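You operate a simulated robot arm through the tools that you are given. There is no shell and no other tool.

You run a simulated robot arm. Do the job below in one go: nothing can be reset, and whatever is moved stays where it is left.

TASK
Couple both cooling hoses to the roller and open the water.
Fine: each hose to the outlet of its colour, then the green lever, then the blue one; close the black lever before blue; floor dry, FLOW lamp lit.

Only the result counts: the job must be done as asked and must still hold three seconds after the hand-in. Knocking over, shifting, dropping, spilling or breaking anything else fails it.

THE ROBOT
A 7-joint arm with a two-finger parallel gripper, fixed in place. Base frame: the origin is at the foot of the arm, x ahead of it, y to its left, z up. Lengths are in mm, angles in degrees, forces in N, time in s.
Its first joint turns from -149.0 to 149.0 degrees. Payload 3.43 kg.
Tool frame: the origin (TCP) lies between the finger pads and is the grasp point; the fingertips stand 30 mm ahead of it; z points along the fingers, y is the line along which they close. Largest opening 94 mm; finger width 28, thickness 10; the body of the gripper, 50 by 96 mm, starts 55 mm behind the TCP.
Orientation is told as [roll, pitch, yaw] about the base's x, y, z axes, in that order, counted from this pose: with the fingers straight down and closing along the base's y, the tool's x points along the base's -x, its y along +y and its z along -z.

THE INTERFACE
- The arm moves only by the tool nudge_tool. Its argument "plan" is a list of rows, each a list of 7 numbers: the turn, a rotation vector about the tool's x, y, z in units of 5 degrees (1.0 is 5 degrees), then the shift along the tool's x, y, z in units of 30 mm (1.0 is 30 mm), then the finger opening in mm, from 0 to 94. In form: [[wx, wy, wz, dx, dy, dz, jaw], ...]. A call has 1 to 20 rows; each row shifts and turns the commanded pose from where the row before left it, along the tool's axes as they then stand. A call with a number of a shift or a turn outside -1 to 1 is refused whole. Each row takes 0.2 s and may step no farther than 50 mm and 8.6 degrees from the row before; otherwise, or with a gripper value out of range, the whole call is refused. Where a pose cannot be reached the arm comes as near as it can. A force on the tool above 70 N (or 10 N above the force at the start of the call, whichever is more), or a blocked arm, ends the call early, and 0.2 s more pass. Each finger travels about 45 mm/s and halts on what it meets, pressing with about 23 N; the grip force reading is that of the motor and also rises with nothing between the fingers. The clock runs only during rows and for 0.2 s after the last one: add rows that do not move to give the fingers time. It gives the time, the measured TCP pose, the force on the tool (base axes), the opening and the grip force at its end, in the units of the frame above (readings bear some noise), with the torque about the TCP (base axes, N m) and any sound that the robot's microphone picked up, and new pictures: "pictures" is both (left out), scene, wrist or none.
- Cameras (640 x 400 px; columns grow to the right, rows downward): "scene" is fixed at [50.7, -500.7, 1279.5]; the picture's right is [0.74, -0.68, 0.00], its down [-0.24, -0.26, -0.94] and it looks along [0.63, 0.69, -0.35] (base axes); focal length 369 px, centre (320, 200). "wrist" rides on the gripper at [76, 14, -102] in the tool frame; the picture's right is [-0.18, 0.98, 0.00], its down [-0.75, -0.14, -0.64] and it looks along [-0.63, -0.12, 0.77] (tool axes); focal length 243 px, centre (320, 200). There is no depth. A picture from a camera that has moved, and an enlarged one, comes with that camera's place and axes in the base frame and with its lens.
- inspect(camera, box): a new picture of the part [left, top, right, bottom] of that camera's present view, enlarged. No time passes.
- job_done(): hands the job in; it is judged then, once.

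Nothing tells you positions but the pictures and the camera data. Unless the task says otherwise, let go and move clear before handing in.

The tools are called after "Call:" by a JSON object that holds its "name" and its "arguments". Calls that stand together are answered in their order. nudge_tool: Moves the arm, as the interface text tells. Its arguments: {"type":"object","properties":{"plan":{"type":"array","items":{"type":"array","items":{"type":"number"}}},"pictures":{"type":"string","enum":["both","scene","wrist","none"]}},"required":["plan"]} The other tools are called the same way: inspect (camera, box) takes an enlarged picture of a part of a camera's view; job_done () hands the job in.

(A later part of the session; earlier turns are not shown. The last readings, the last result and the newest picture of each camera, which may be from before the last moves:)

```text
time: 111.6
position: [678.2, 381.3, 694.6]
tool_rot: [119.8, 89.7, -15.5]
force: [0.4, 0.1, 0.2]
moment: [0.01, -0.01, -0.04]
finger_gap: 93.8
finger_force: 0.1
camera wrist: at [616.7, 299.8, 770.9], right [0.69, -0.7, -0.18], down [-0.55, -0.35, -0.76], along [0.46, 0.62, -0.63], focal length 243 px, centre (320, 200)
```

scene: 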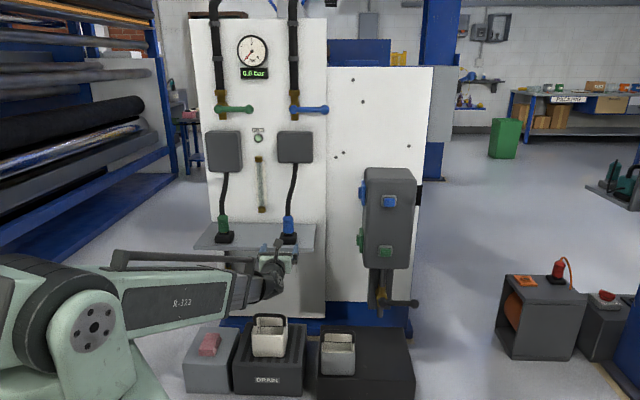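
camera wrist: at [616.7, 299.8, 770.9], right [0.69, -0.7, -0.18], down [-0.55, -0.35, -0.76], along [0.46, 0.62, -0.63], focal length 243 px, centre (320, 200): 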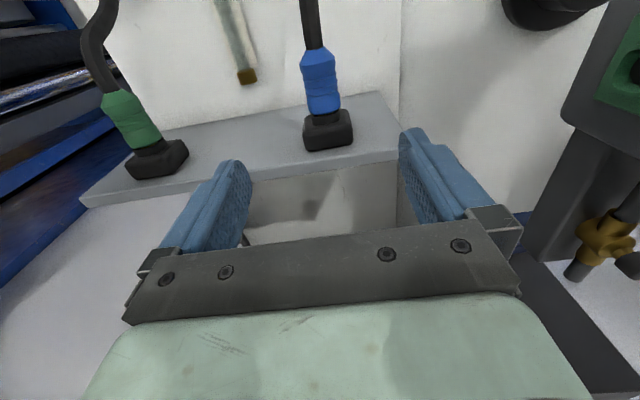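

The camera-up pose works here, with an upright view. Approaching the blue coupling again, gripping a bit higher on the sleeve.

Call:
{"name": "nudge_tool", "arguments": {"plan": [[0, 0, 0, 0.04, 0, 0.95, 94], [0, 0, 0, 0.04, 0, 0.95, 94], [0, 0, 0, 0.04, 0, 0.95, 94], [0, 0, 0, 0.04, 0, 0.95, 94], [0, 0, 0, 0.04, 0, 0.9, 94], [0, 0, 0, 0.04, 0, 0.4, 94], [0, 0, 0, 0, 0, 0, 94]], "pictures": "both"}}

Call:
{"name": "inspect", "arguments": {"camera": "wrist", "box": [200, 60, 440, 260]}}

Call:
{"name": "inspect", "arguments": {"camera": "scene", "box": [250, 195, 330, 250]}}

```text
time: 113.2
position: [787.7, 489.0, 704.2]
tool_rot: [114.6, 89.6, -20.5]
force: [0.7, -0.6, 0.5]
moment: [-0.01, 0.02, -0.01]
finger_gap: 94.2
finger_force: 0.0
camera wrist: at [724.8, 407.5, 778.8], right [0.69, -0.7, -0.18], down [-0.55, -0.35, -0.76], along [0.46, 0.62, -0.63], focal length 243 px, centre (320, 200)
```

scene: 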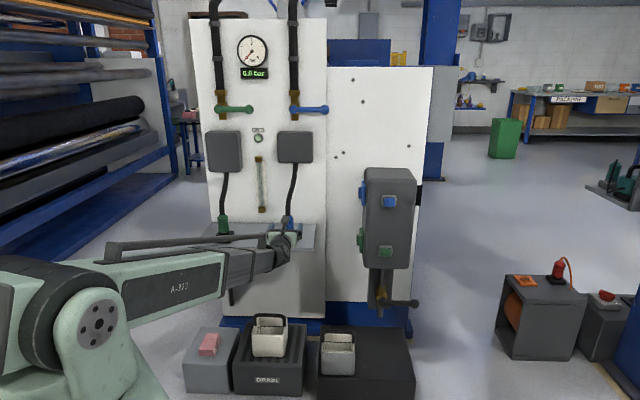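
wrist: 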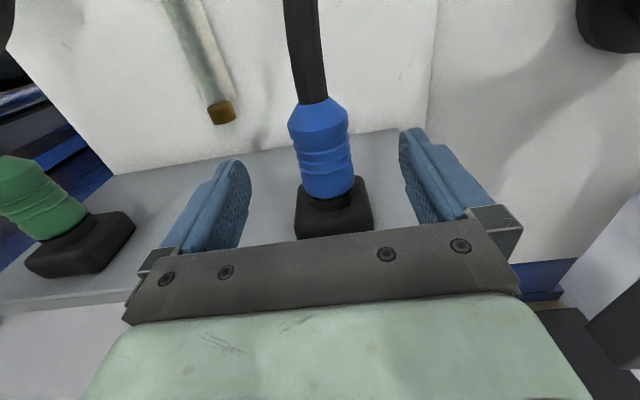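

```text
2.00 times, centred on (320, 160) of wrist
camera zoom: at [724.8, 407.5, 778.8], right [0.69, -0.7, -0.18], down [-0.55, -0.35, -0.76], along [0.46, 0.62, -0.63], focal length 485 px, centre (320, 280)
```

zoom: 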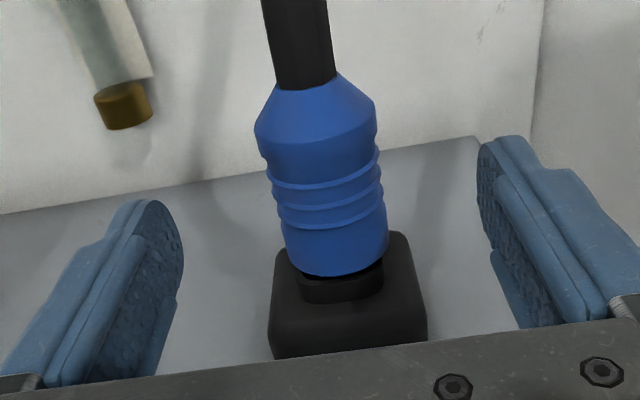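

```text
7.27 times, centred on (290, 222) of scene
camera zoom: at [50.7, -500.7, 1279.5], right [0.74, -0.68, 0.0], down [-0.24, -0.26, -0.94], along [0.63, 0.69, -0.35], focal length 2681 px, centre (538, 36)
```

zoom: 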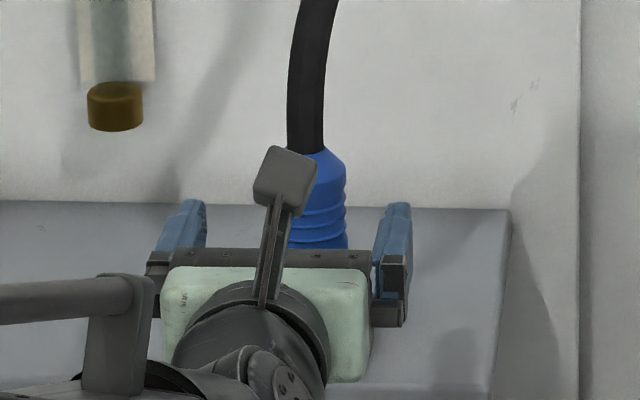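

Call:
{"name": "nudge_tool", "arguments": {"plan": [[0, 0, 0, -0.06, -0.015, 0.8, 94], [0, 0, 0, -0.06, -0.01, 0.79, 94], [0, 0, 0, 0, 0, 0, 70], [0, 0, 0, 0, 0, 0, 50], [0, 0, 0, 0, 0, 0, 30], [0, 0, 0, 0, 0, 0, 10], [0, 0, 0, 0, 0, 0, 0], [0, 0, 0, 0, 0, 0, 0]], "pictures": "both"}}

Call:
{"name": "inspect", "arguments": {"camera": "wrist", "box": [200, 60, 440, 260]}}

```text
time: 115.0
position: [820.9, 524.0, 700.3]
tool_rot: [113.0, 89.6, -22.2]
force: [-12.3, -12.5, 0.3]
moment: [0.13, 0.15, 0.0]
finger_gap: 43.2
finger_force: 23.1
camera wrist: at [758.1, 441.8, 776.1], right [0.69, -0.7, -0.18], down [-0.55, -0.35, -0.76], along [0.46, 0.62, -0.63], focal length 243 px, centre (320, 200)
```

scene: 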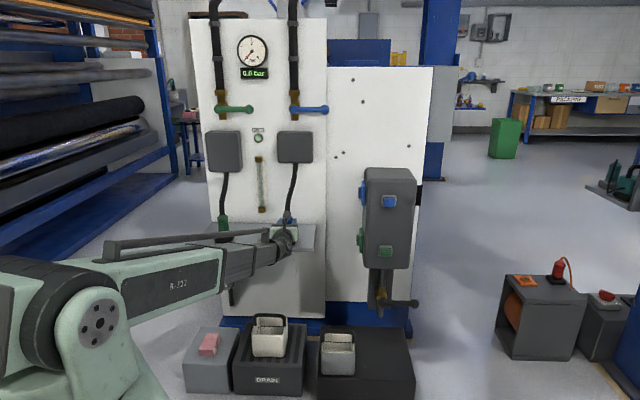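
wrist: 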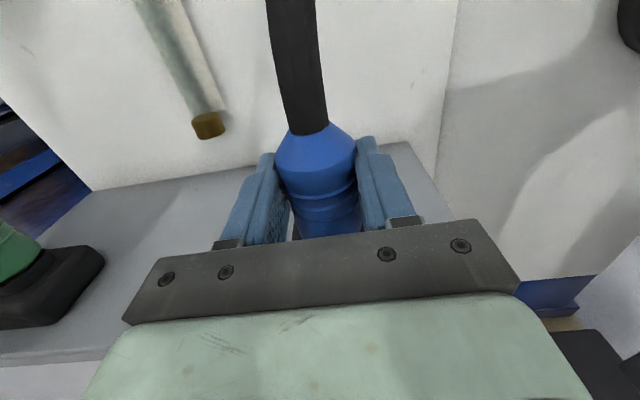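

```text
2.00 times, centred on (320, 160) of wrist
camera zoom: at [758.1, 441.8, 776.1], right [0.69, -0.7, -0.18], down [-0.55, -0.35, -0.76], along [0.46, 0.62, -0.63], focal length 485 px, centre (320, 280)
```

zoom: 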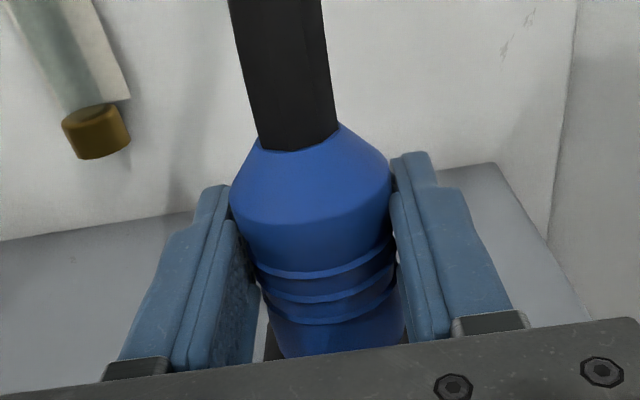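

The tips are wedging on the sleeve (17 N pushing the tool back), so the flat part of the pads isn't on it. I'll open, go 11 mm deeper and close again.

Call:
{"name": "nudge_tool", "arguments": {"plan": [[0, 0, 0, 0, 0, 0, 60], [0, 0, 0, 0, 0, 0, 64], [0, 0, 0, 0, 0, 0.2, 64], [0, 0, 0, 0, 0, 0.18, 64], [0, 0, 0, 0, 0, 0, 64], [0, 0, 0, 0, 0, 0, 40], [0, 0, 0, 0, 0, 0, 20], [0, 0, 0, 0, 0, 0, 0], [0, 0, 0, 0, 0, 0, 0]], "pictures": "wrist"}}

Call:
{"name": "inspect", "arguments": {"camera": "wrist", "box": [200, 60, 440, 260]}}

```text
time: 117.0
position: [830.0, 532.8, 699.7]
tool_rot: [116.4, 89.6, -18.8]
force: [-1.3, 3.0, 0.9]
moment: [0.14, 0.09, -0.08]
finger_gap: 43.2
finger_force: 23.4
camera wrist: at [766.9, 450.4, 775.6], right [0.69, -0.7, -0.18], down [-0.55, -0.35, -0.76], along [0.46, 0.62, -0.63], focal length 243 px, centre (320, 200)
```

wrist: 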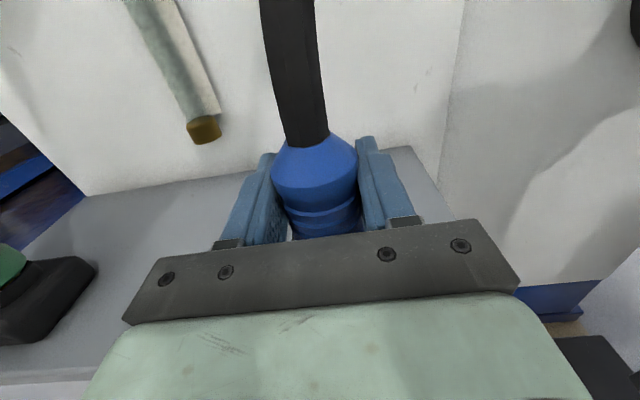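

```text
2.00 times, centred on (320, 160) of wrist
camera zoom: at [766.9, 450.4, 775.6], right [0.69, -0.7, -0.18], down [-0.55, -0.35, -0.76], along [0.46, 0.62, -0.63], focal length 485 px, centre (320, 280)
```

zoom: 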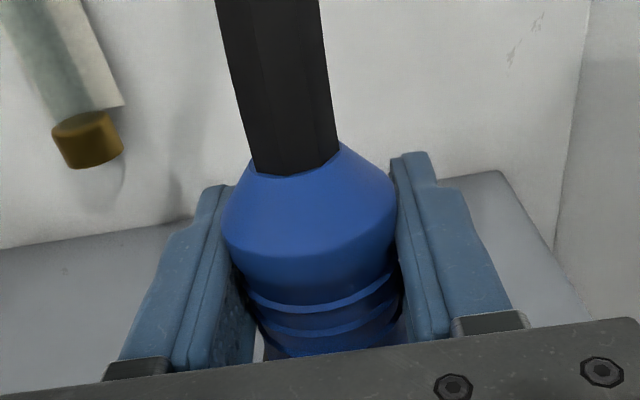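

Good: 43 mm gap, no wedging force. Lifting out slowly.

Call:
{"name": "nudge_tool", "arguments": {"plan": [[0, 0, 0, 0.1, 0, 0, 0], [0, 0, 0, 0.15, 0, 0, 0], [0, 0, 0, 0.15, 0, 0, 0], [0, 0, 0, 0.2, 0, 0, 0], [0, 0, 0, 0.2, 0, 0, 0], [0, 0, 0, 0.2, 0, 0, 0], [0, 0, 0, 0, 0, 0, 0]], "pictures": "both"}}

Call:
{"name": "inspect", "arguments": {"camera": "wrist", "box": [200, 60, 440, 260]}}

Call:
{"name": "inspect", "arguments": {"camera": "scene", "box": [250, 185, 330, 250]}}

```text
time: 118.6
position: [829.0, 532.9, 728.7]
tool_rot: [113.2, 89.6, -22.0]
force: [0.6, -0.3, -1.7]
moment: [-0.03, -0.02, 0.0]
finger_gap: 43.2
finger_force: 22.5
camera wrist: at [766.5, 449.9, 805.4], right [0.69, -0.7, -0.18], down [-0.55, -0.35, -0.76], along [0.46, 0.62, -0.63], focal length 243 px, centre (320, 200)
```

scene: 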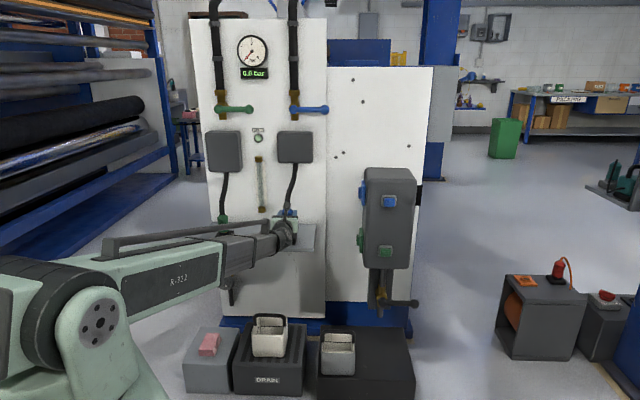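
wrist: 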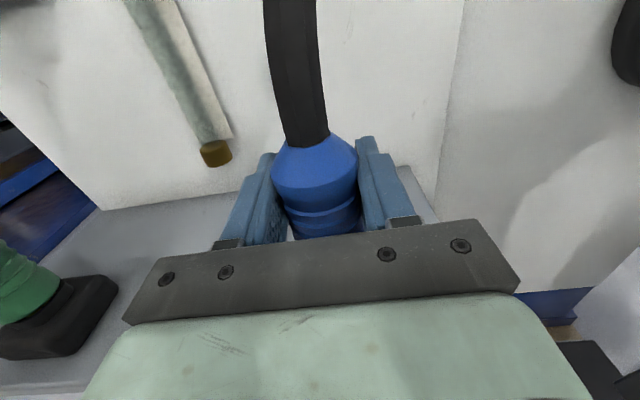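

```text
2.00 times, centred on (320, 160) of wrist
camera zoom: at [766.5, 449.9, 805.4], right [0.69, -0.7, -0.18], down [-0.55, -0.35, -0.76], along [0.46, 0.62, -0.63], focal length 485 px, centre (320, 280)
```

zoom: 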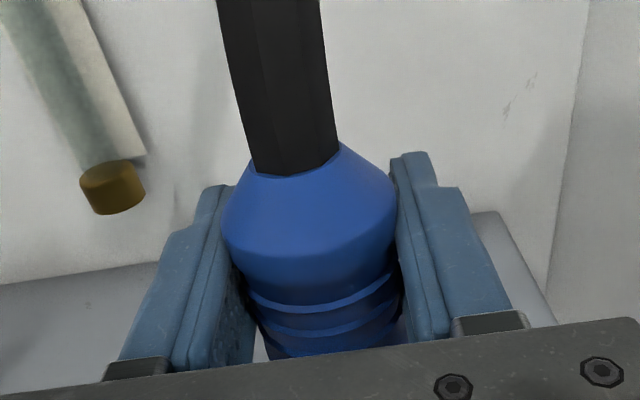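

```text
6.15 times, centred on (290, 218) of scene
camera zoom: at [50.7, -500.7, 1279.5], right [0.74, -0.68, 0.0], down [-0.24, -0.26, -0.94], along [0.63, 0.69, -0.35], focal length 2269 px, centre (505, 92)
```

zoom: 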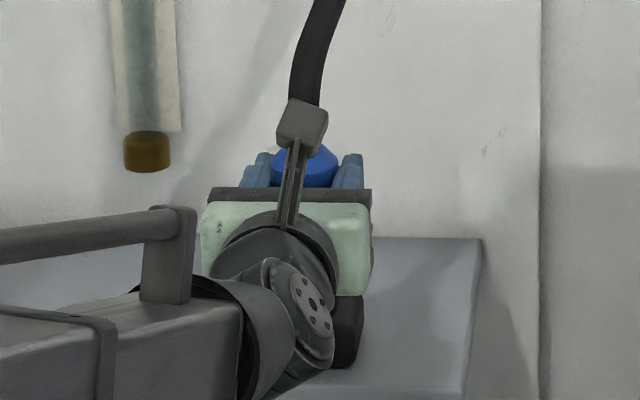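

Call:
{"name": "nudge_tool", "arguments": {"plan": [[0, 0, 0, 0.1, 0.05, -0.2, 0], [0, 0, 0, 0.15, 0.1, -0.27, 0], [0, 0, 0, 0.16, 0.15, -0.28, 0], [0, 0, 0, 0.16, 0.15, -0.28, 0], [0, 0, 0, 0.16, 0.15, -0.28, 0], [0, 0, 0, 0.16, 0.15, -0.28, 0], [0, 0, 0, 0.16, 0.15, -0.28, 0], [0, 0, 0, 0.16, 0.15, -0.28, 0], [0, 0, 0, 0.16, 0.15, -0.28, 0], [0, 0, 0, 0.16, 0.15, -0.28, 0], [0, 0, 0, 0.16, 0.15, -0.28, 0], [0, 0, 0, 0.16, 0.15, -0.24, 0], [0, 0, 0, 0, 0, 0, 0]], "pictures": "both"}}

```text
time: 121.4
position: [794.6, 427.8, 785.3]
tool_rot: [112.3, 89.7, -23.0]
force: [-1.5, 0.4, -1.4]
moment: [-0.04, 0.01, 0.02]
finger_gap: 43.0
finger_force: 23.0
camera wrist: at [732.1, 346.4, 861.4], right [0.69, -0.7, -0.18], down [-0.55, -0.35, -0.76], along [0.46, 0.62, -0.63], focal length 243 px, centre (320, 200)
```

scene: 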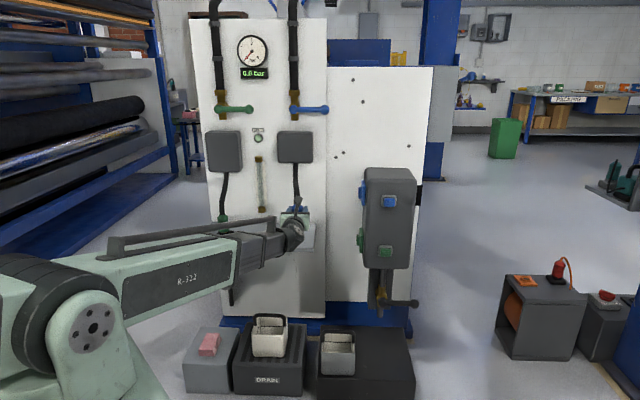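
wrist: 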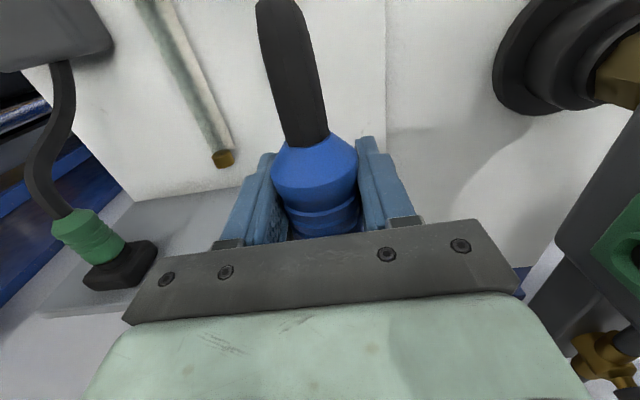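

Holding well. Now rotating so the plug points right.

Call:
{"name": "nudge_tool", "arguments": {"plan": [[0, 0, -0.6, 0, 0, 0, 0], [0, 0, -1, 0, 0, 0, 0], [0, 0, -1, 0, 0, 0, 0], [0, 0, -1, 0, 0, 0, 0], [0, 0, -1, 0, 0, 0, 0], [0, 0, -1, 0, 0, 0, 0], [0, 0, -1, 0, 0, 0, 0], [0, 0, -1, 0, 0, 0, 0], [0, 0, -1, 0, 0, 0, 0], [0, 0, 0, 0, 0, 0, 0]], "pictures": "wrist"}}

Call:
{"name": "nudge_tool", "arguments": {"plan": [[0, 0, -1, 0, 0, 0, 0], [0, 0, -1, 0, 0, 0, 0], [0, 0, -1, 0, 0, 0, 0], [0, 0, -1, 0, 0, 0, 0], [0, 0, -1, 0, 0, 0, 0], [0, 0, -1, 0, 0, 0, 0], [0, 0, -1, 0, 0, 0, 0], [0, 0, -1, 0, 0, 0, 0], [0, 0, -1, 0, 0, 0, 0], [0, 0, -0.4, 0, 0, 0, 0], [0, 0, 0, 0, 0, 0, 0]], "pictures": "both"}}

Call:
{"name": "inspect", "arguments": {"camera": "scene", "box": [260, 130, 400, 260]}}

```text
time: 123.6
position: [794.7, 427.5, 784.6]
tool_rot: [90.2, 46.6, -45.0]
force: [0.1, -0.1, -2.0]
moment: [0.01, -0.01, -0.01]
finger_gap: 43.4
finger_force: 23.2
camera wrist: at [692.8, 386.4, 849.3], right [0.59, -0.6, 0.54], down [-0.16, -0.75, -0.65], along [0.79, 0.29, -0.54], focal length 243 px, centre (320, 200)
```

wrist: 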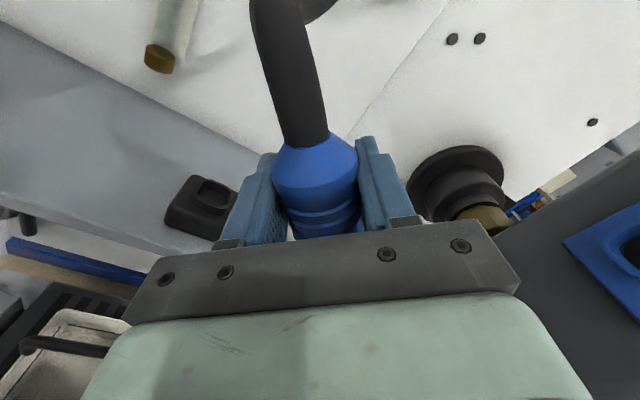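

```text
time: 126.0
position: [793.8, 428.0, 784.8]
tool_rot: [90.1, -0.4, -45.2]
force: [0.6, 0.2, -1.7]
moment: [0.01, 0.01, -0.02]
finger_gap: 43.0
finger_force: 23.4
camera wrist: at [668.7, 410.1, 798.2], right [0.12, -0.13, 0.98], down [0.08, -0.99, -0.14], along [0.99, 0.09, -0.11], focal length 243 px, centre (320, 200)
```

scene: 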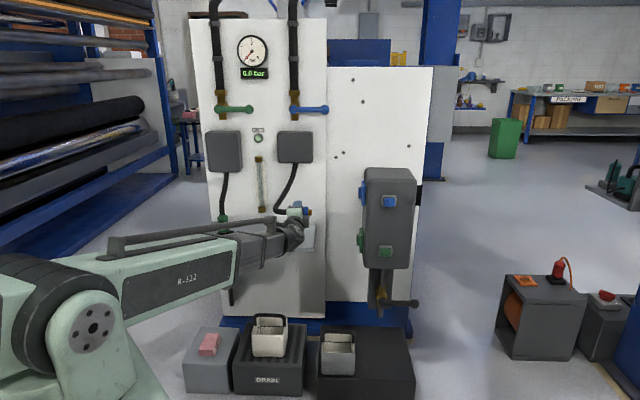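
wrist: 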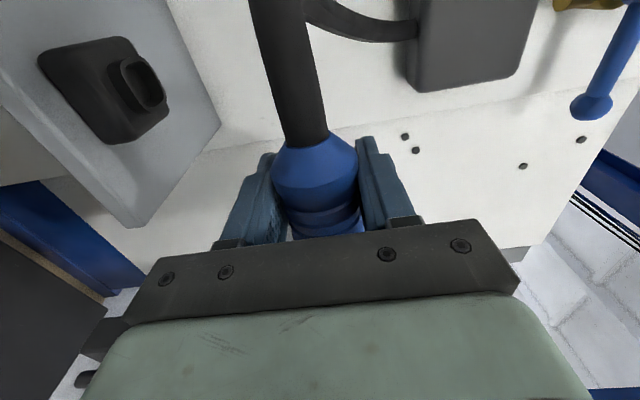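

```text
3.08 times, centred on (330, 195) of scene
camera zoom: at [50.7, -500.7, 1279.5], right [0.74, -0.68, 0.0], down [-0.24, -0.26, -0.94], along [0.63, 0.69, -0.35], focal length 1134 px, centre (289, 215)
```

zoom: 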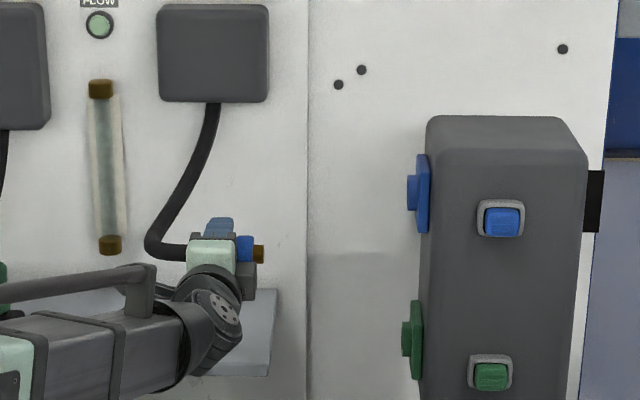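

The coupling is horizontal with the plug pointing at the roller and the hose trailing left. I'll bring it to just left of the blue port at z≈856.

Call:
{"name": "nudge_tool", "arguments": {"plan": [[0, 0, 0, -0.15, 0.1, 0, 0], [0, 0, 0, -0.25, 0.15, 0.005, 0], [0, 0, 0, -0.28, 0.15, 0.005, 0], [0, 0, 0, -0.28, 0.15, 0.005, 0], [0, 0, 0, -0.28, 0.15, 0.005, 0], [0, 0, 0, -0.28, 0.15, 0.005, 0], [0, 0, 0, -0.28, 0.15, 0.005, 0], [0, 0, 0, -0.28, 0.15, 0.005, 0], [0, 0, 0, -0.28, 0.15, 0.005, 0], [0, 0, 0, -0.28, 0.15, 0.005, 0], [0, 0, 0, -0.28, 0.15, 0.005, 0], [0, 0, 0, -0.28, 0.15, 0.005, 0], [0, 0, 0, -0.28, 0.15, 0.005, 0], [0, 0, 0, -0.28, 0.15, 0.005, 0], [0, 0, 0, -0.28, 0.15, 0.005, 0], [0, 0, 0, -0.28, 0.15, 0.005, 0], [0, 0, 0, -0.2, 0.05, 0.005, 0], [0, 0, 0, 0, 0, 0, 0]], "pictures": "both"}}

Call:
{"name": "inspect", "arguments": {"camera": "scene", "box": [325, 170, 385, 210]}}

Call:
{"name": "inspect", "arguments": {"camera": "scene", "box": [260, 130, 400, 260]}}

```text
time: 129.8
position: [892.1, 332.8, 857.2]
tool_rot: [90.1, -0.2, -45.2]
force: [-0.2, 0.2, -2.2]
moment: [0.01, -0.01, 0.0]
finger_gap: 43.1
finger_force: 23.0
camera wrist: at [765.6, 315.6, 870.9], right [0.12, -0.13, 0.98], down [0.08, -0.99, -0.14], along [0.99, 0.09, -0.11], focal length 243 px, centre (320, 200)
```

scene: 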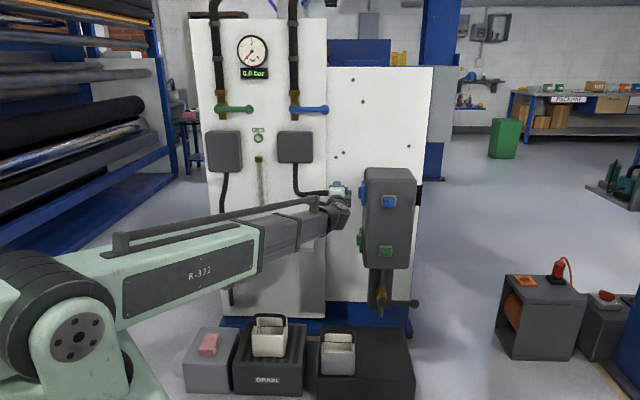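
wrist: 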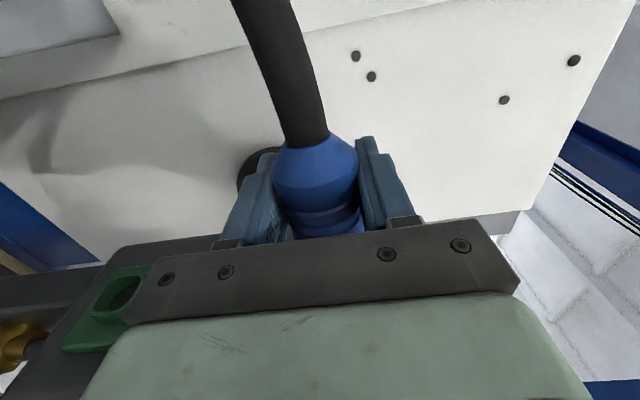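

```text
10.00 times, centred on (355, 190) of scene
camera zoom: at [50.7, -500.7, 1279.5], right [0.74, -0.68, 0.0], down [-0.24, -0.26, -0.94], along [0.63, 0.69, -0.35], focal length 3686 px, centre (-30, 300)
```

zoom: 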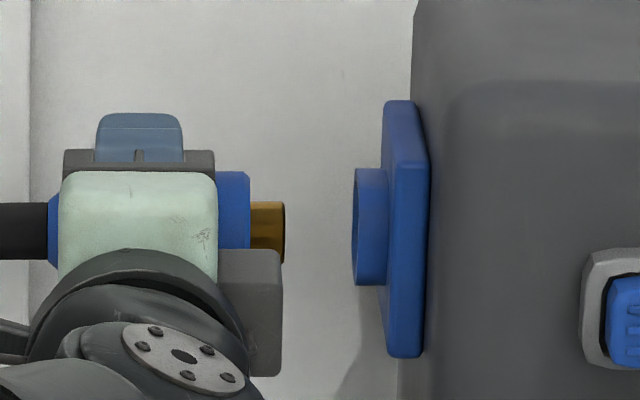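

```text
3.08 times, centred on (330, 195) of scene
camera zoom: at [50.7, -500.7, 1279.5], right [0.74, -0.68, 0.0], down [-0.24, -0.26, -0.94], along [0.63, 0.69, -0.35], focal length 1134 px, centre (289, 215)
```

zoom: 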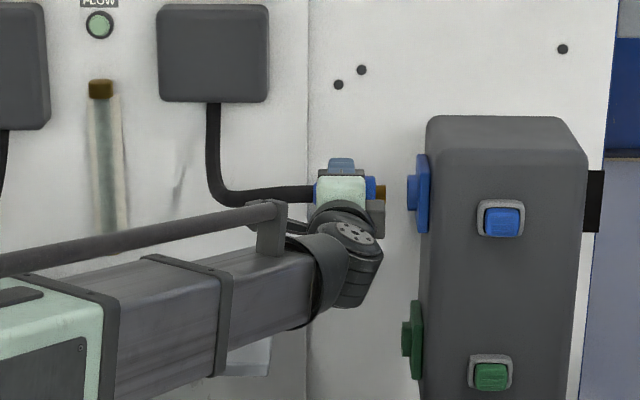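

Call:
{"name": "inspect", "arguments": {"camera": "wrist", "box": [50, 230, 210, 370]}}

Call:
{"name": "inspect", "arguments": {"camera": "scene", "box": [340, 170, 380, 210]}}

Call:
{"name": "inspect", "arguments": {"camera": "scene", "box": [340, 215, 400, 255]}}

```text
2.86 times, centred on (130, 300) of wrist
camera zoom: at [765.6, 315.6, 870.9], right [0.12, -0.13, 0.98], down [0.08, -0.99, -0.14], along [0.99, 0.09, -0.11], focal length 693 px, centre (863, -86)
```

zoom: 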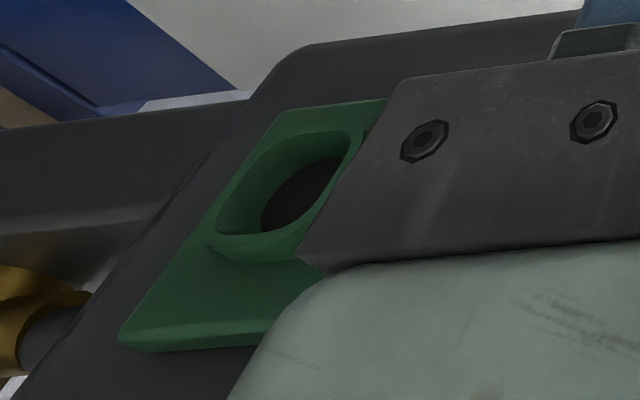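

```text
10.00 times, centred on (360, 190) of scene
camera zoom: at [50.7, -500.7, 1279.5], right [0.74, -0.68, 0.0], down [-0.24, -0.26, -0.94], along [0.63, 0.69, -0.35], focal length 3686 px, centre (-80, 300)
```

zoom: 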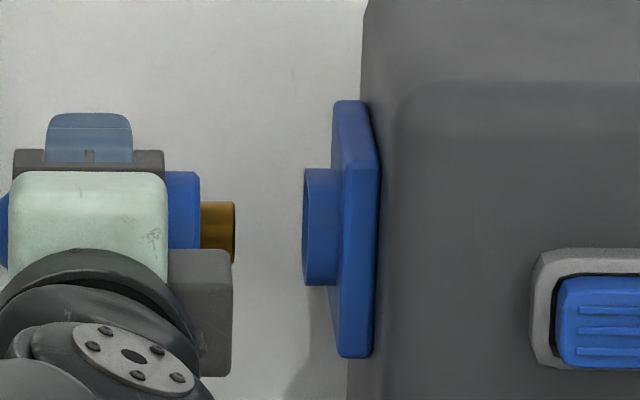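

```text
10.00 times, centred on (370, 235) of scene
camera zoom: at [50.7, -500.7, 1279.5], right [0.74, -0.68, 0.0], down [-0.24, -0.26, -0.94], along [0.63, 0.69, -0.35], focal length 3686 px, centre (-180, -150)
```

zoom: 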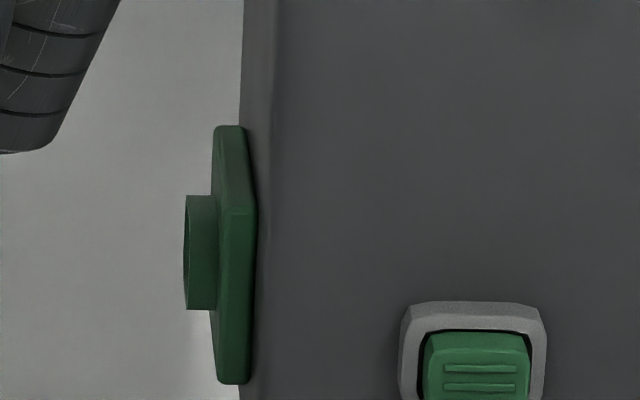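

Plug and port are consistent between both cameras now: the port mouth is at s≈469, d≈864, z≈858, so I need +2 mm depth and +1.4 mm height. Adjusting and advancing to just before the mouth.

Call:
{"name": "nudge_tool", "arguments": {"plan": [[0, 0, 0, 0, 0.045, 0.07, 0], [0, 0, 0, -0.15, 0, 0, 0], [0, 0, 0, -0.15, 0, 0, 0], [0, 0, 0, -0.15, 0, 0, 0], [0, 0, 0, -0.15, 0, 0, 0], [0, 0, 0, 0, 0, 0, 0]], "pictures": "both"}}

Call:
{"name": "inspect", "arguments": {"camera": "scene", "box": [340, 170, 380, 210]}}

Call:
{"name": "inspect", "arguments": {"camera": "wrist", "box": [200, 120, 440, 260]}}

```text
time: 131.2
position: [905.6, 321.9, 858.9]
tool_rot: [90.1, -0.3, -45.2]
force: [-0.2, 0.1, -1.6]
moment: [0.01, 0.04, 0.0]
finger_gap: 43.0
finger_force: 22.7
camera wrist: at [779.5, 304.2, 872.2], right [0.12, -0.13, 0.98], down [0.08, -0.99, -0.14], along [0.99, 0.09, -0.11], focal length 243 px, centre (320, 200)
```

scene: 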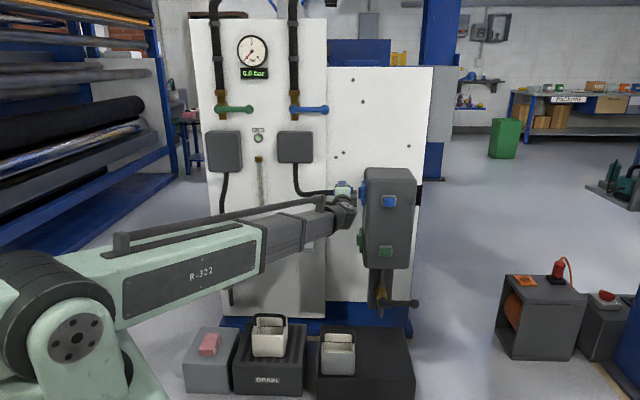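
wrist: 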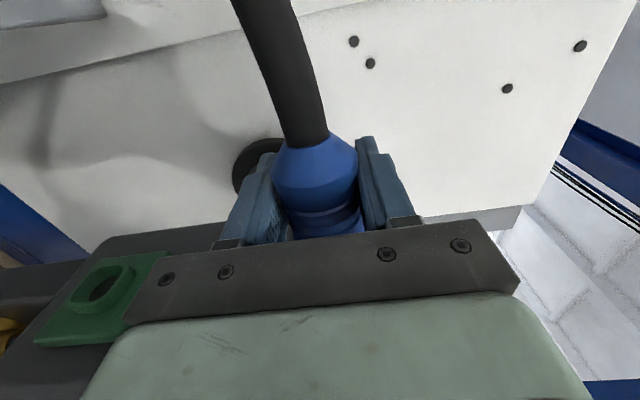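

```text
10.00 times, centred on (360, 190) of scene
camera zoom: at [50.7, -500.7, 1279.5], right [0.74, -0.68, 0.0], down [-0.24, -0.26, -0.94], along [0.63, 0.69, -0.35], focal length 3686 px, centre (-80, 300)
```

zoom: 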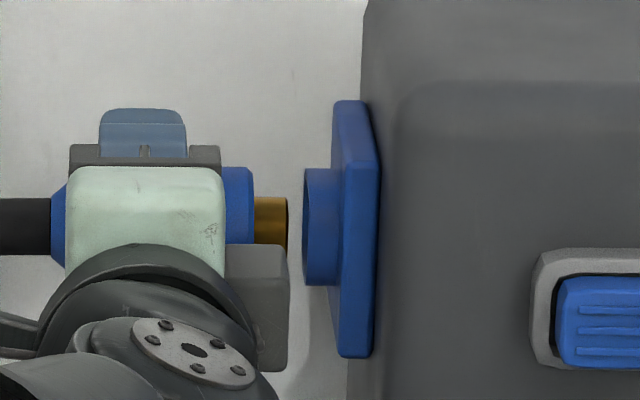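

```text
2.67 times, centred on (320, 190) of wrist
camera zoom: at [779.5, 304.2, 872.2], right [0.12, -0.13, 0.98], down [0.08, -0.99, -0.14], along [0.99, 0.09, -0.11], focal length 647 px, centre (320, 227)
```

zoom: 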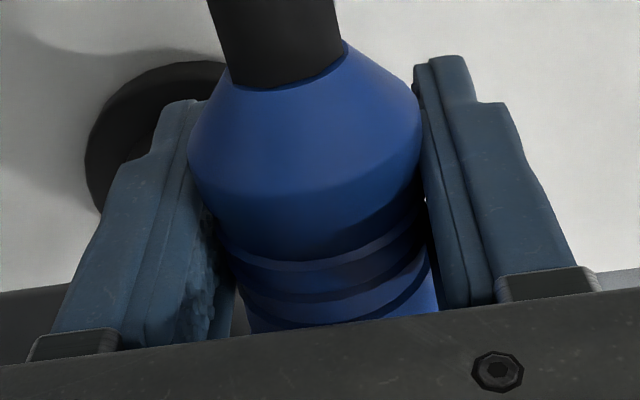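

Aligned in the scene view (plug centre and port centre within about 1 px). Advancing in small steps, watching the force.

Call:
{"name": "nudge_tool", "arguments": {"plan": [[0, 0, 0, -0.08, 0, 0, 0], [0, 0, 0, -0.08, 0, 0, 0], [0, 0, 0, -0.08, 0, 0, 0], [0, 0, 0, 0, 0, 0, 0]], "pictures": "none"}}

Call:
{"name": "inspect", "arguments": {"camera": "scene", "box": [345, 175, 375, 205]}}

```text
time: 132.2
position: [910.6, 317.4, 859.1]
tool_rot: [90.1, -0.3, -45.2]
force: [0.4, -0.3, -2.1]
moment: [-0.01, -0.01, -0.02]
finger_gap: 42.8
finger_force: 23.0
```

```text
13.33 times, centred on (360, 190) of scene
camera zoom: at [50.7, -500.7, 1279.5], right [0.74, -0.68, 0.0], down [-0.24, -0.26, -0.94], along [0.63, 0.69, -0.35], focal length 4915 px, centre (-213, 333)
```

zoom: 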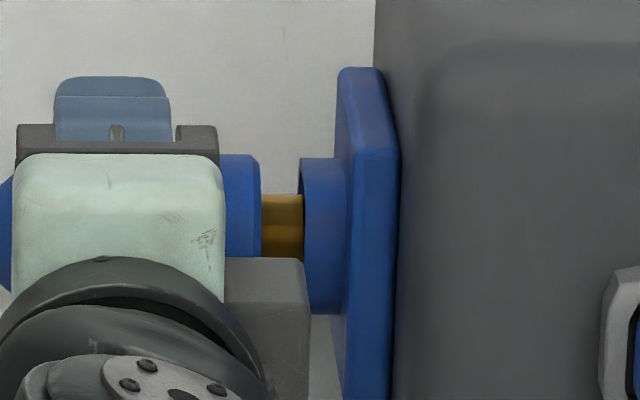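

Call:
{"name": "nudge_tool", "arguments": {"plan": [[0, 0, 0, -0.06, 0, 0, 0], [0, 0, 0, -0.06, 0, 0, 0], [0, 0, 0, -0.06, 0, 0, 0], [0, 0, 0, 0, 0, 0, 0]], "pictures": "none"}}

Call:
{"name": "inspect", "arguments": {"camera": "scene", "box": [345, 175, 375, 205]}}

```text
time: 133.2
position: [914.4, 313.5, 859.0]
tool_rot: [90.1, -0.3, -45.2]
force: [0.3, -1.3, -1.0]
moment: [-0.02, 0.0, 0.01]
finger_gap: 43.3
finger_force: 22.6
```

```text
13.33 times, centred on (360, 190) of scene
camera zoom: at [50.7, -500.7, 1279.5], right [0.74, -0.68, 0.0], down [-0.24, -0.26, -0.94], along [0.63, 0.69, -0.35], focal length 4915 px, centre (-213, 333)
```

zoom: 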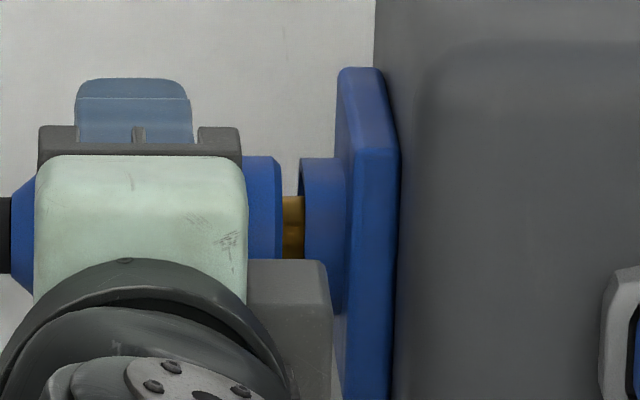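

Call:
{"name": "nudge_tool", "arguments": {"plan": [[0, 0, 0, -0.05, 0, 0, 0], [0, 0, 0, -0.05, 0, 0, 0], [0, 0, 0, -0.05, 0, 0, 0], [0, 0, 0, 0, 0, 0, 0]], "pictures": "none"}}

Call:
{"name": "inspect", "arguments": {"camera": "scene", "box": [345, 175, 375, 205]}}

```text
time: 134.2
position: [917.0, 310.7, 859.4]
tool_rot: [90.2, -0.4, -45.1]
force: [-7.0, 6.5, -2.4]
moment: [0.12, 0.11, -0.02]
finger_gap: 43.2
finger_force: 23.3
```

```text
13.33 times, centred on (360, 190) of scene
camera zoom: at [50.7, -500.7, 1279.5], right [0.74, -0.68, 0.0], down [-0.24, -0.26, -0.94], along [0.63, 0.69, -0.35], focal length 4915 px, centre (-213, 333)
```

zoom: 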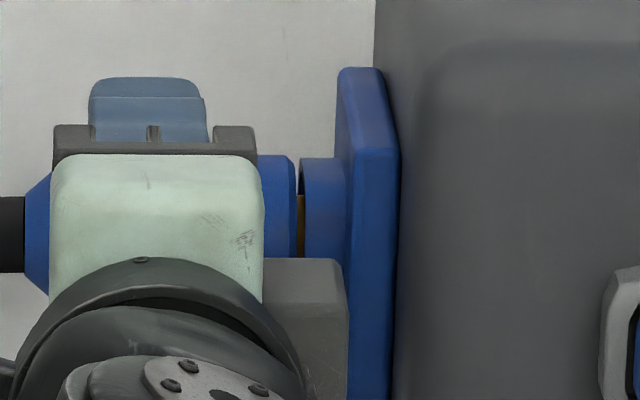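

A resisting force of about 9.5 N appears just before full seating. Pushing a little further and listening for a click.

Call:
{"name": "nudge_tool", "arguments": {"plan": [[0, 0, 0, -0.04, 0, 0, 0], [0, 0, 0, -0.04, 0, 0, 0], [0, 0, 0, 0, 0, 0, 0]], "pictures": "none"}}

Call:
{"name": "inspect", "arguments": {"camera": "scene", "box": [345, 175, 375, 205]}}

```text
time: 135.0
position: [917.7, 308.9, 859.8]
tool_rot: [90.1, -0.4, -45.2]
force: [-11.1, 12.5, 4.0]
moment: [0.06, 0.06, 0.0]
finger_gap: 43.0
finger_force: 23.2
```

```text
13.33 times, centred on (360, 190) of scene
camera zoom: at [50.7, -500.7, 1279.5], right [0.74, -0.68, 0.0], down [-0.24, -0.26, -0.94], along [0.63, 0.69, -0.35], focal length 4915 px, centre (-213, 333)
```

zoom: 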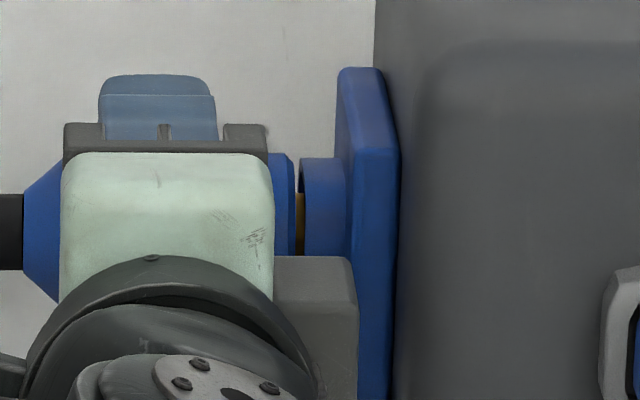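

The plug is being pushed upward at the bottom edge, so it's slightly low. I'll raise it about 0.8 mm and push again.

Call:
{"name": "nudge_tool", "arguments": {"plan": [[0, 0, 0, 0.03, 0, 0, 0], [0, 0, 0, 0, 0.03, 0, 0], [0, 0, 0, 0, 0, 0, 0]], "pictures": "none"}}

Call:
{"name": "nudge_tool", "arguments": {"plan": [[0, 0, 0, -0.03, 0, 0, 0], [0, 0, 0, -0.03, 0, 0, 0], [0, 0, 0, 0, 0, 0, 0]], "pictures": "none"}}

Call:
{"name": "inspect", "arguments": {"camera": "scene", "box": [345, 175, 375, 205]}}

```text
time: 135.8
position: [918.1, 309.5, 858.9]
tool_rot: [90.0, -0.5, -45.1]
force: [-4.4, 9.0, -1.7]
moment: [0.18, 0.04, 0.29]
finger_gap: 42.8
finger_force: 23.1
```

```text
time: 136.6
position: [918.8, 307.5, 860.6]
tool_rot: [90.1, -0.3, -45.1]
force: [-11.5, 12.3, -6.0]
moment: [0.17, 0.12, -0.05]
finger_gap: 43.3
finger_force: 22.7
```

```text
13.33 times, centred on (360, 190) of scene
camera zoom: at [50.7, -500.7, 1279.5], right [0.74, -0.68, 0.0], down [-0.24, -0.26, -0.94], along [0.63, 0.69, -0.35], focal length 4915 px, centre (-213, 333)
```

zoom: 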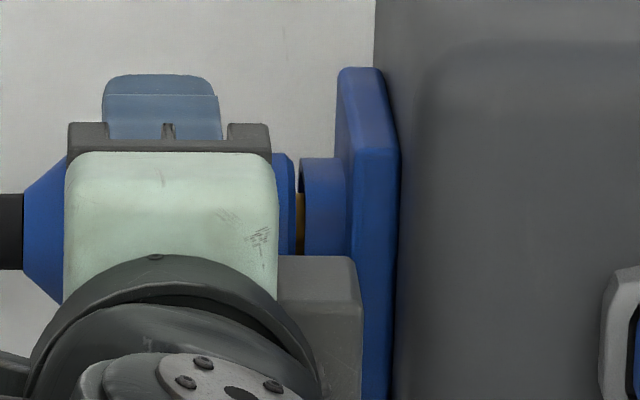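

Lateral forces now bracket the right height (within half a mm); the remaining 17 N is axial and my pads slip beyond that. I'll loosen just slightly, keep the sleeve caged between the fingers, slide back behind its taper, and push from there.

Call:
{"name": "nudge_tool", "arguments": {"plan": [[0, 0, 0, 0.03, -0.015, 0, 0], [0, 0, 0, 0, 0, 0, 44], [0, 0, 0, 0, 0, 0, 47], [0, 0, 0, 0, 0, 0, 47]], "pictures": "wrist"}}

Call:
{"name": "inspect", "arguments": {"camera": "scene", "box": [335, 170, 375, 205]}}

Call:
{"name": "inspect", "arguments": {"camera": "wrist", "box": [200, 60, 440, 260]}}

```text
time: 137.6
position: [919.5, 308.1, 860.8]
tool_rot: [90.1, -0.3, -45.2]
force: [0.0, -0.4, 0.5]
moment: [-0.02, -0.02, -0.03]
finger_gap: 46.8
finger_force: 0.0
camera wrist: at [793.3, 290.3, 873.0], right [0.12, -0.13, 0.98], down [0.08, -0.99, -0.14], along [0.99, 0.09, -0.11], focal length 243 px, centre (320, 200)
```

wrist: 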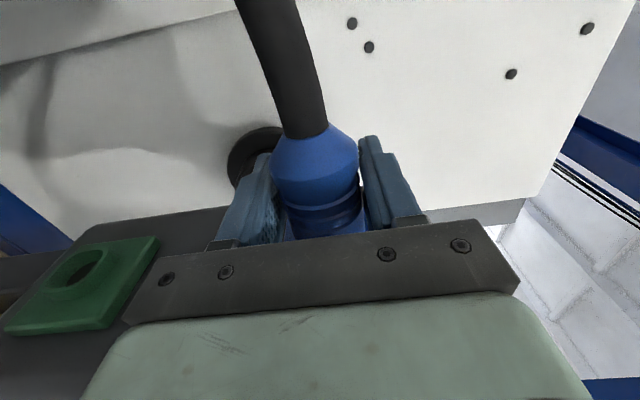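

```text
11.43 times, centred on (355, 188) of scene
camera zoom: at [50.7, -500.7, 1279.5], right [0.74, -0.68, 0.0], down [-0.24, -0.26, -0.94], along [0.63, 0.69, -0.35], focal length 4213 px, centre (-80, 343)
```

zoom: 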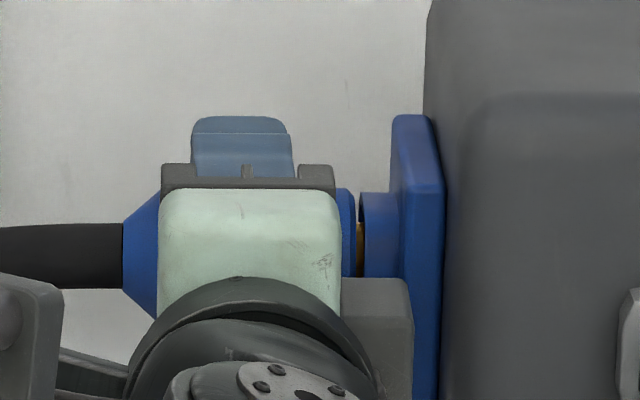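

```text
2.00 times, centred on (320, 160) of wrist
camera zoom: at [793.3, 290.3, 873.0], right [0.12, -0.13, 0.98], down [0.08, -0.99, -0.14], along [0.99, 0.09, -0.11], focal length 485 px, centre (320, 280)
```

zoom: 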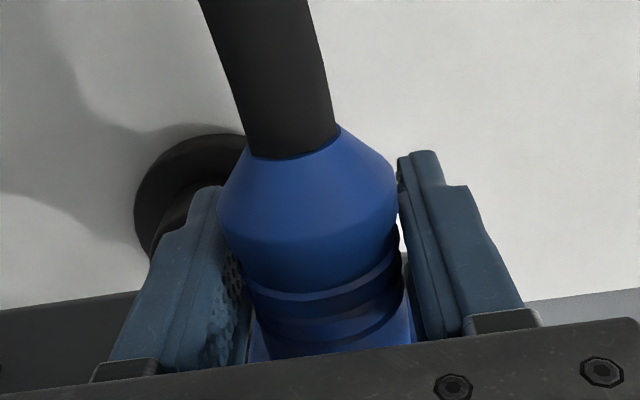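

The coupling stays in the socket. Sliding the open fingers back along it toward the hose end.

Call:
{"name": "nudge_tool", "arguments": {"plan": [[0, 0, 0, 0.2, 0, 0, 47], [0, 0, 0, 0.2, 0, 0, 47], [0, 0, 0, 0.2, 0, 0, 47], [0, 0, 0, 0.2, 0, 0, 47], [0, 0, 0, 0.2, 0, 0, 47], [0, 0, 0, 0, 0, 0, 47]], "pictures": "wrist"}}

Call:
{"name": "inspect", "arguments": {"camera": "scene", "box": [325, 170, 375, 205]}}

Call:
{"name": "inspect", "arguments": {"camera": "wrist", "box": [200, 60, 440, 260]}}

```text
time: 139.0
position: [896.6, 329.7, 860.0]
tool_rot: [90.1, -0.4, -45.2]
force: [-0.6, 1.0, 0.2]
moment: [-0.02, -0.04, 0.0]
finger_gap: 47.2
finger_force: 0.1
camera wrist: at [771.3, 312.1, 872.9], right [0.12, -0.13, 0.98], down [0.08, -0.99, -0.14], along [0.99, 0.09, -0.11], focal length 243 px, centre (320, 200)
```

wrist: 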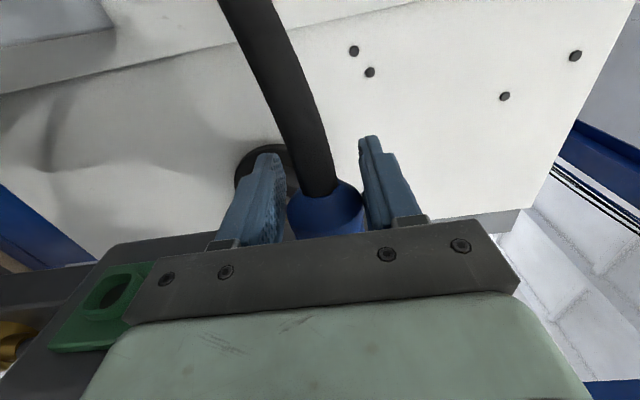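

```text
11.43 times, centred on (350, 188) of scene
camera zoom: at [50.7, -500.7, 1279.5], right [0.74, -0.68, 0.0], down [-0.24, -0.26, -0.94], along [0.63, 0.69, -0.35], focal length 4213 px, centre (-23, 343)
```

zoom: 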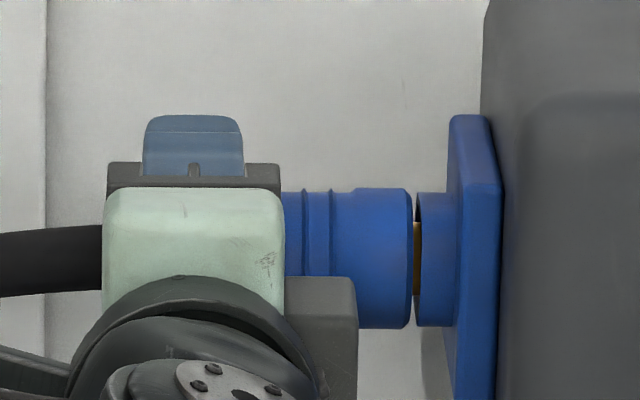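

```text
2.00 times, centred on (320, 160) of wrist
camera zoom: at [771.3, 312.1, 872.9], right [0.12, -0.13, 0.98], down [0.08, -0.99, -0.14], along [0.99, 0.09, -0.11], focal length 485 px, centre (320, 280)
```

zoom: 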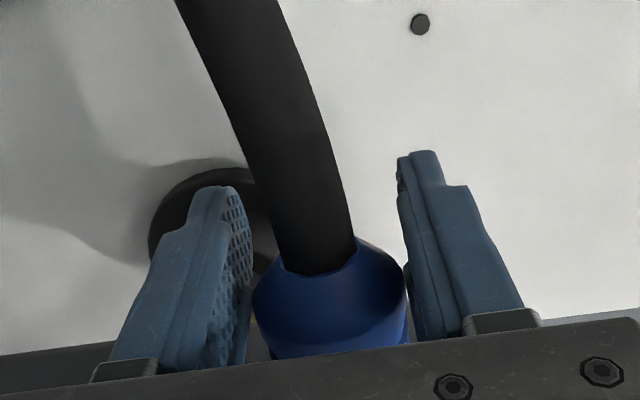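

The coupling stays put in the port. I'll go back another 9 mm so the pads sit behind the taper, then close on it — that wedges it forward.

Call:
{"name": "nudge_tool", "arguments": {"plan": [[0, 0, 0, 0.15, -0.03, 0, 47], [0, 0, 0, 0.15, 0, 0, 47], [0, 0, 0, 0, 0, 0, 38], [0, 0, 0, 0, 0, 0, 32], [0, 0, 0, 0, 0, 0, 26], [0, 0, 0, 0, 0, 0, 22]], "pictures": "wrist"}}

Call:
{"name": "inspect", "arguments": {"camera": "scene", "box": [325, 170, 375, 205]}}

Call:
{"name": "inspect", "arguments": {"camera": "wrist", "box": [200, 60, 440, 260]}}

```text
time: 140.4
position: [889.6, 338.0, 860.6]
tool_rot: [90.2, -0.5, -45.0]
force: [-9.3, 8.7, 10.7]
moment: [-0.11, -0.09, -0.02]
finger_gap: 32.4
finger_force: 23.3
camera wrist: at [763.6, 318.8, 872.8], right [0.12, -0.13, 0.98], down [0.08, -0.99, -0.14], along [0.99, 0.1, -0.11], focal length 243 px, centre (320, 200)
```

wrist: 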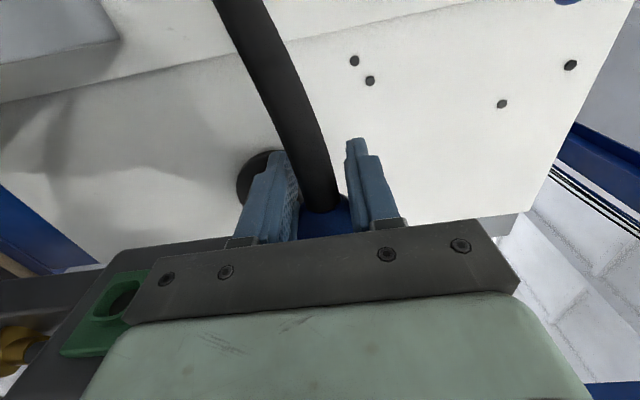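

```text
11.43 times, centred on (350, 188) of scene
camera zoom: at [50.7, -500.7, 1279.5], right [0.74, -0.68, 0.0], down [-0.24, -0.26, -0.94], along [0.63, 0.69, -0.35], focal length 4213 px, centre (-23, 343)
```

zoom: 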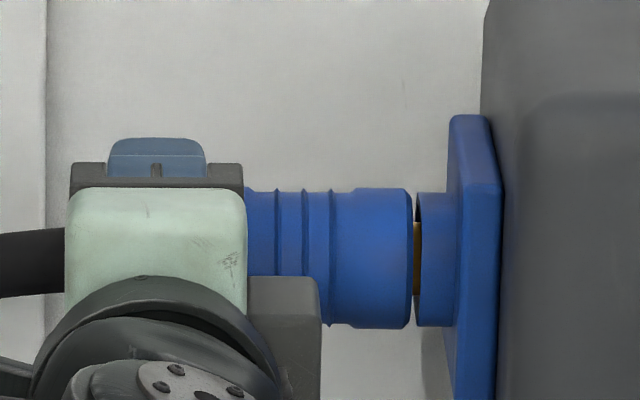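

```text
2.00 times, centred on (320, 160) of wrist
camera zoom: at [763.6, 318.8, 872.8], right [0.12, -0.13, 0.98], down [0.08, -0.99, -0.14], along [0.99, 0.1, -0.11], focal length 485 px, centre (320, 280)
```

zoom: 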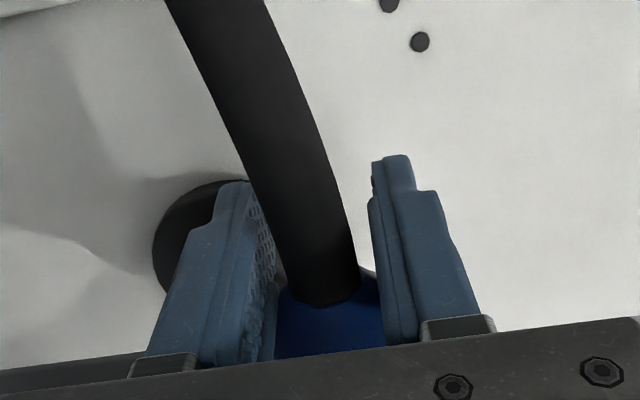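

The pads are wedged on the taper. I'll recentre vertically a little and push forward in small steps.

Call:
{"name": "nudge_tool", "arguments": {"plan": [[0, 0, 0, 0, 0.03, 0, 20], [0, 0, 0, -0.04, 0, 0, 20], [0, 0, 0, -0.04, 0, 0, 20], [0, 0, 0, 0, 0, 0, 20]], "pictures": "none"}}

Call:
{"name": "inspect", "arguments": {"camera": "scene", "box": [325, 170, 375, 205]}}

```text
time: 141.4
position: [889.3, 338.3, 859.6]
tool_rot: [90.1, -0.4, -44.7]
force: [-36.8, 28.0, -4.6]
moment: [0.05, 0.13, -0.95]
finger_gap: 32.1
finger_force: 23.1
```

```text
11.43 times, centred on (350, 188) of scene
camera zoom: at [50.7, -500.7, 1279.5], right [0.74, -0.68, 0.0], down [-0.24, -0.26, -0.94], along [0.63, 0.69, -0.35], focal length 4213 px, centre (-23, 343)
```

zoom: 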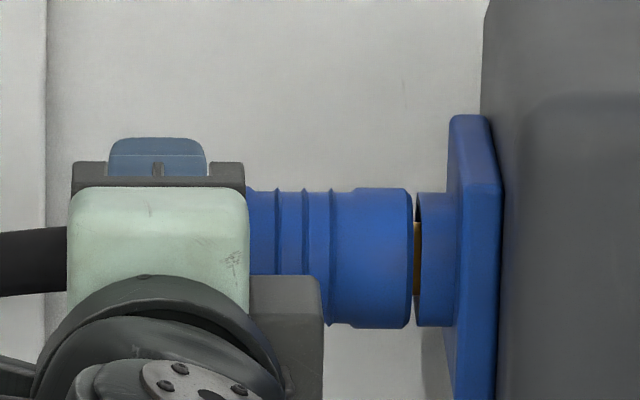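

Call:
{"name": "nudge_tool", "arguments": {"plan": [[0, 0, 0, -0.03, 0, 0, 20], [0, 0, 0, 0, 0, 0, 20]], "pictures": "none"}}

Call:
{"name": "inspect", "arguments": {"camera": "scene", "box": [350, 175, 375, 205]}}

```text
time: 142.0
position: [890.7, 336.7, 860.1]
tool_rot: [90.3, -0.5, -44.4]
force: [-51.5, 29.5, -12.6]
moment: [0.18, 0.38, -0.75]
finger_gap: 32.4
finger_force: 23.6
```

```text
13.33 times, centred on (362, 190) of scene
camera zoom: at [50.7, -500.7, 1279.5], right [0.74, -0.68, 0.0], down [-0.24, -0.26, -0.94], along [0.63, 0.69, -0.35], focal length 4915 px, centre (-247, 333)
```

zoom: 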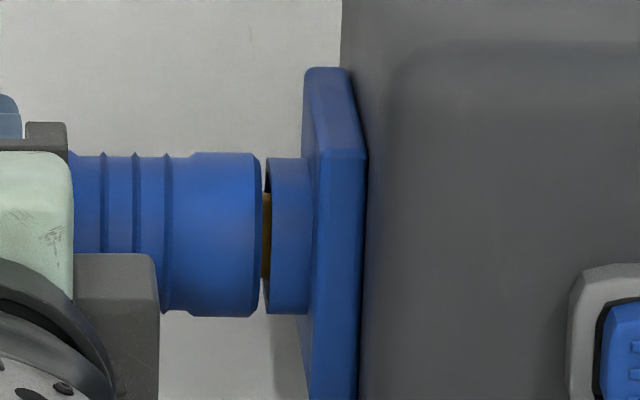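

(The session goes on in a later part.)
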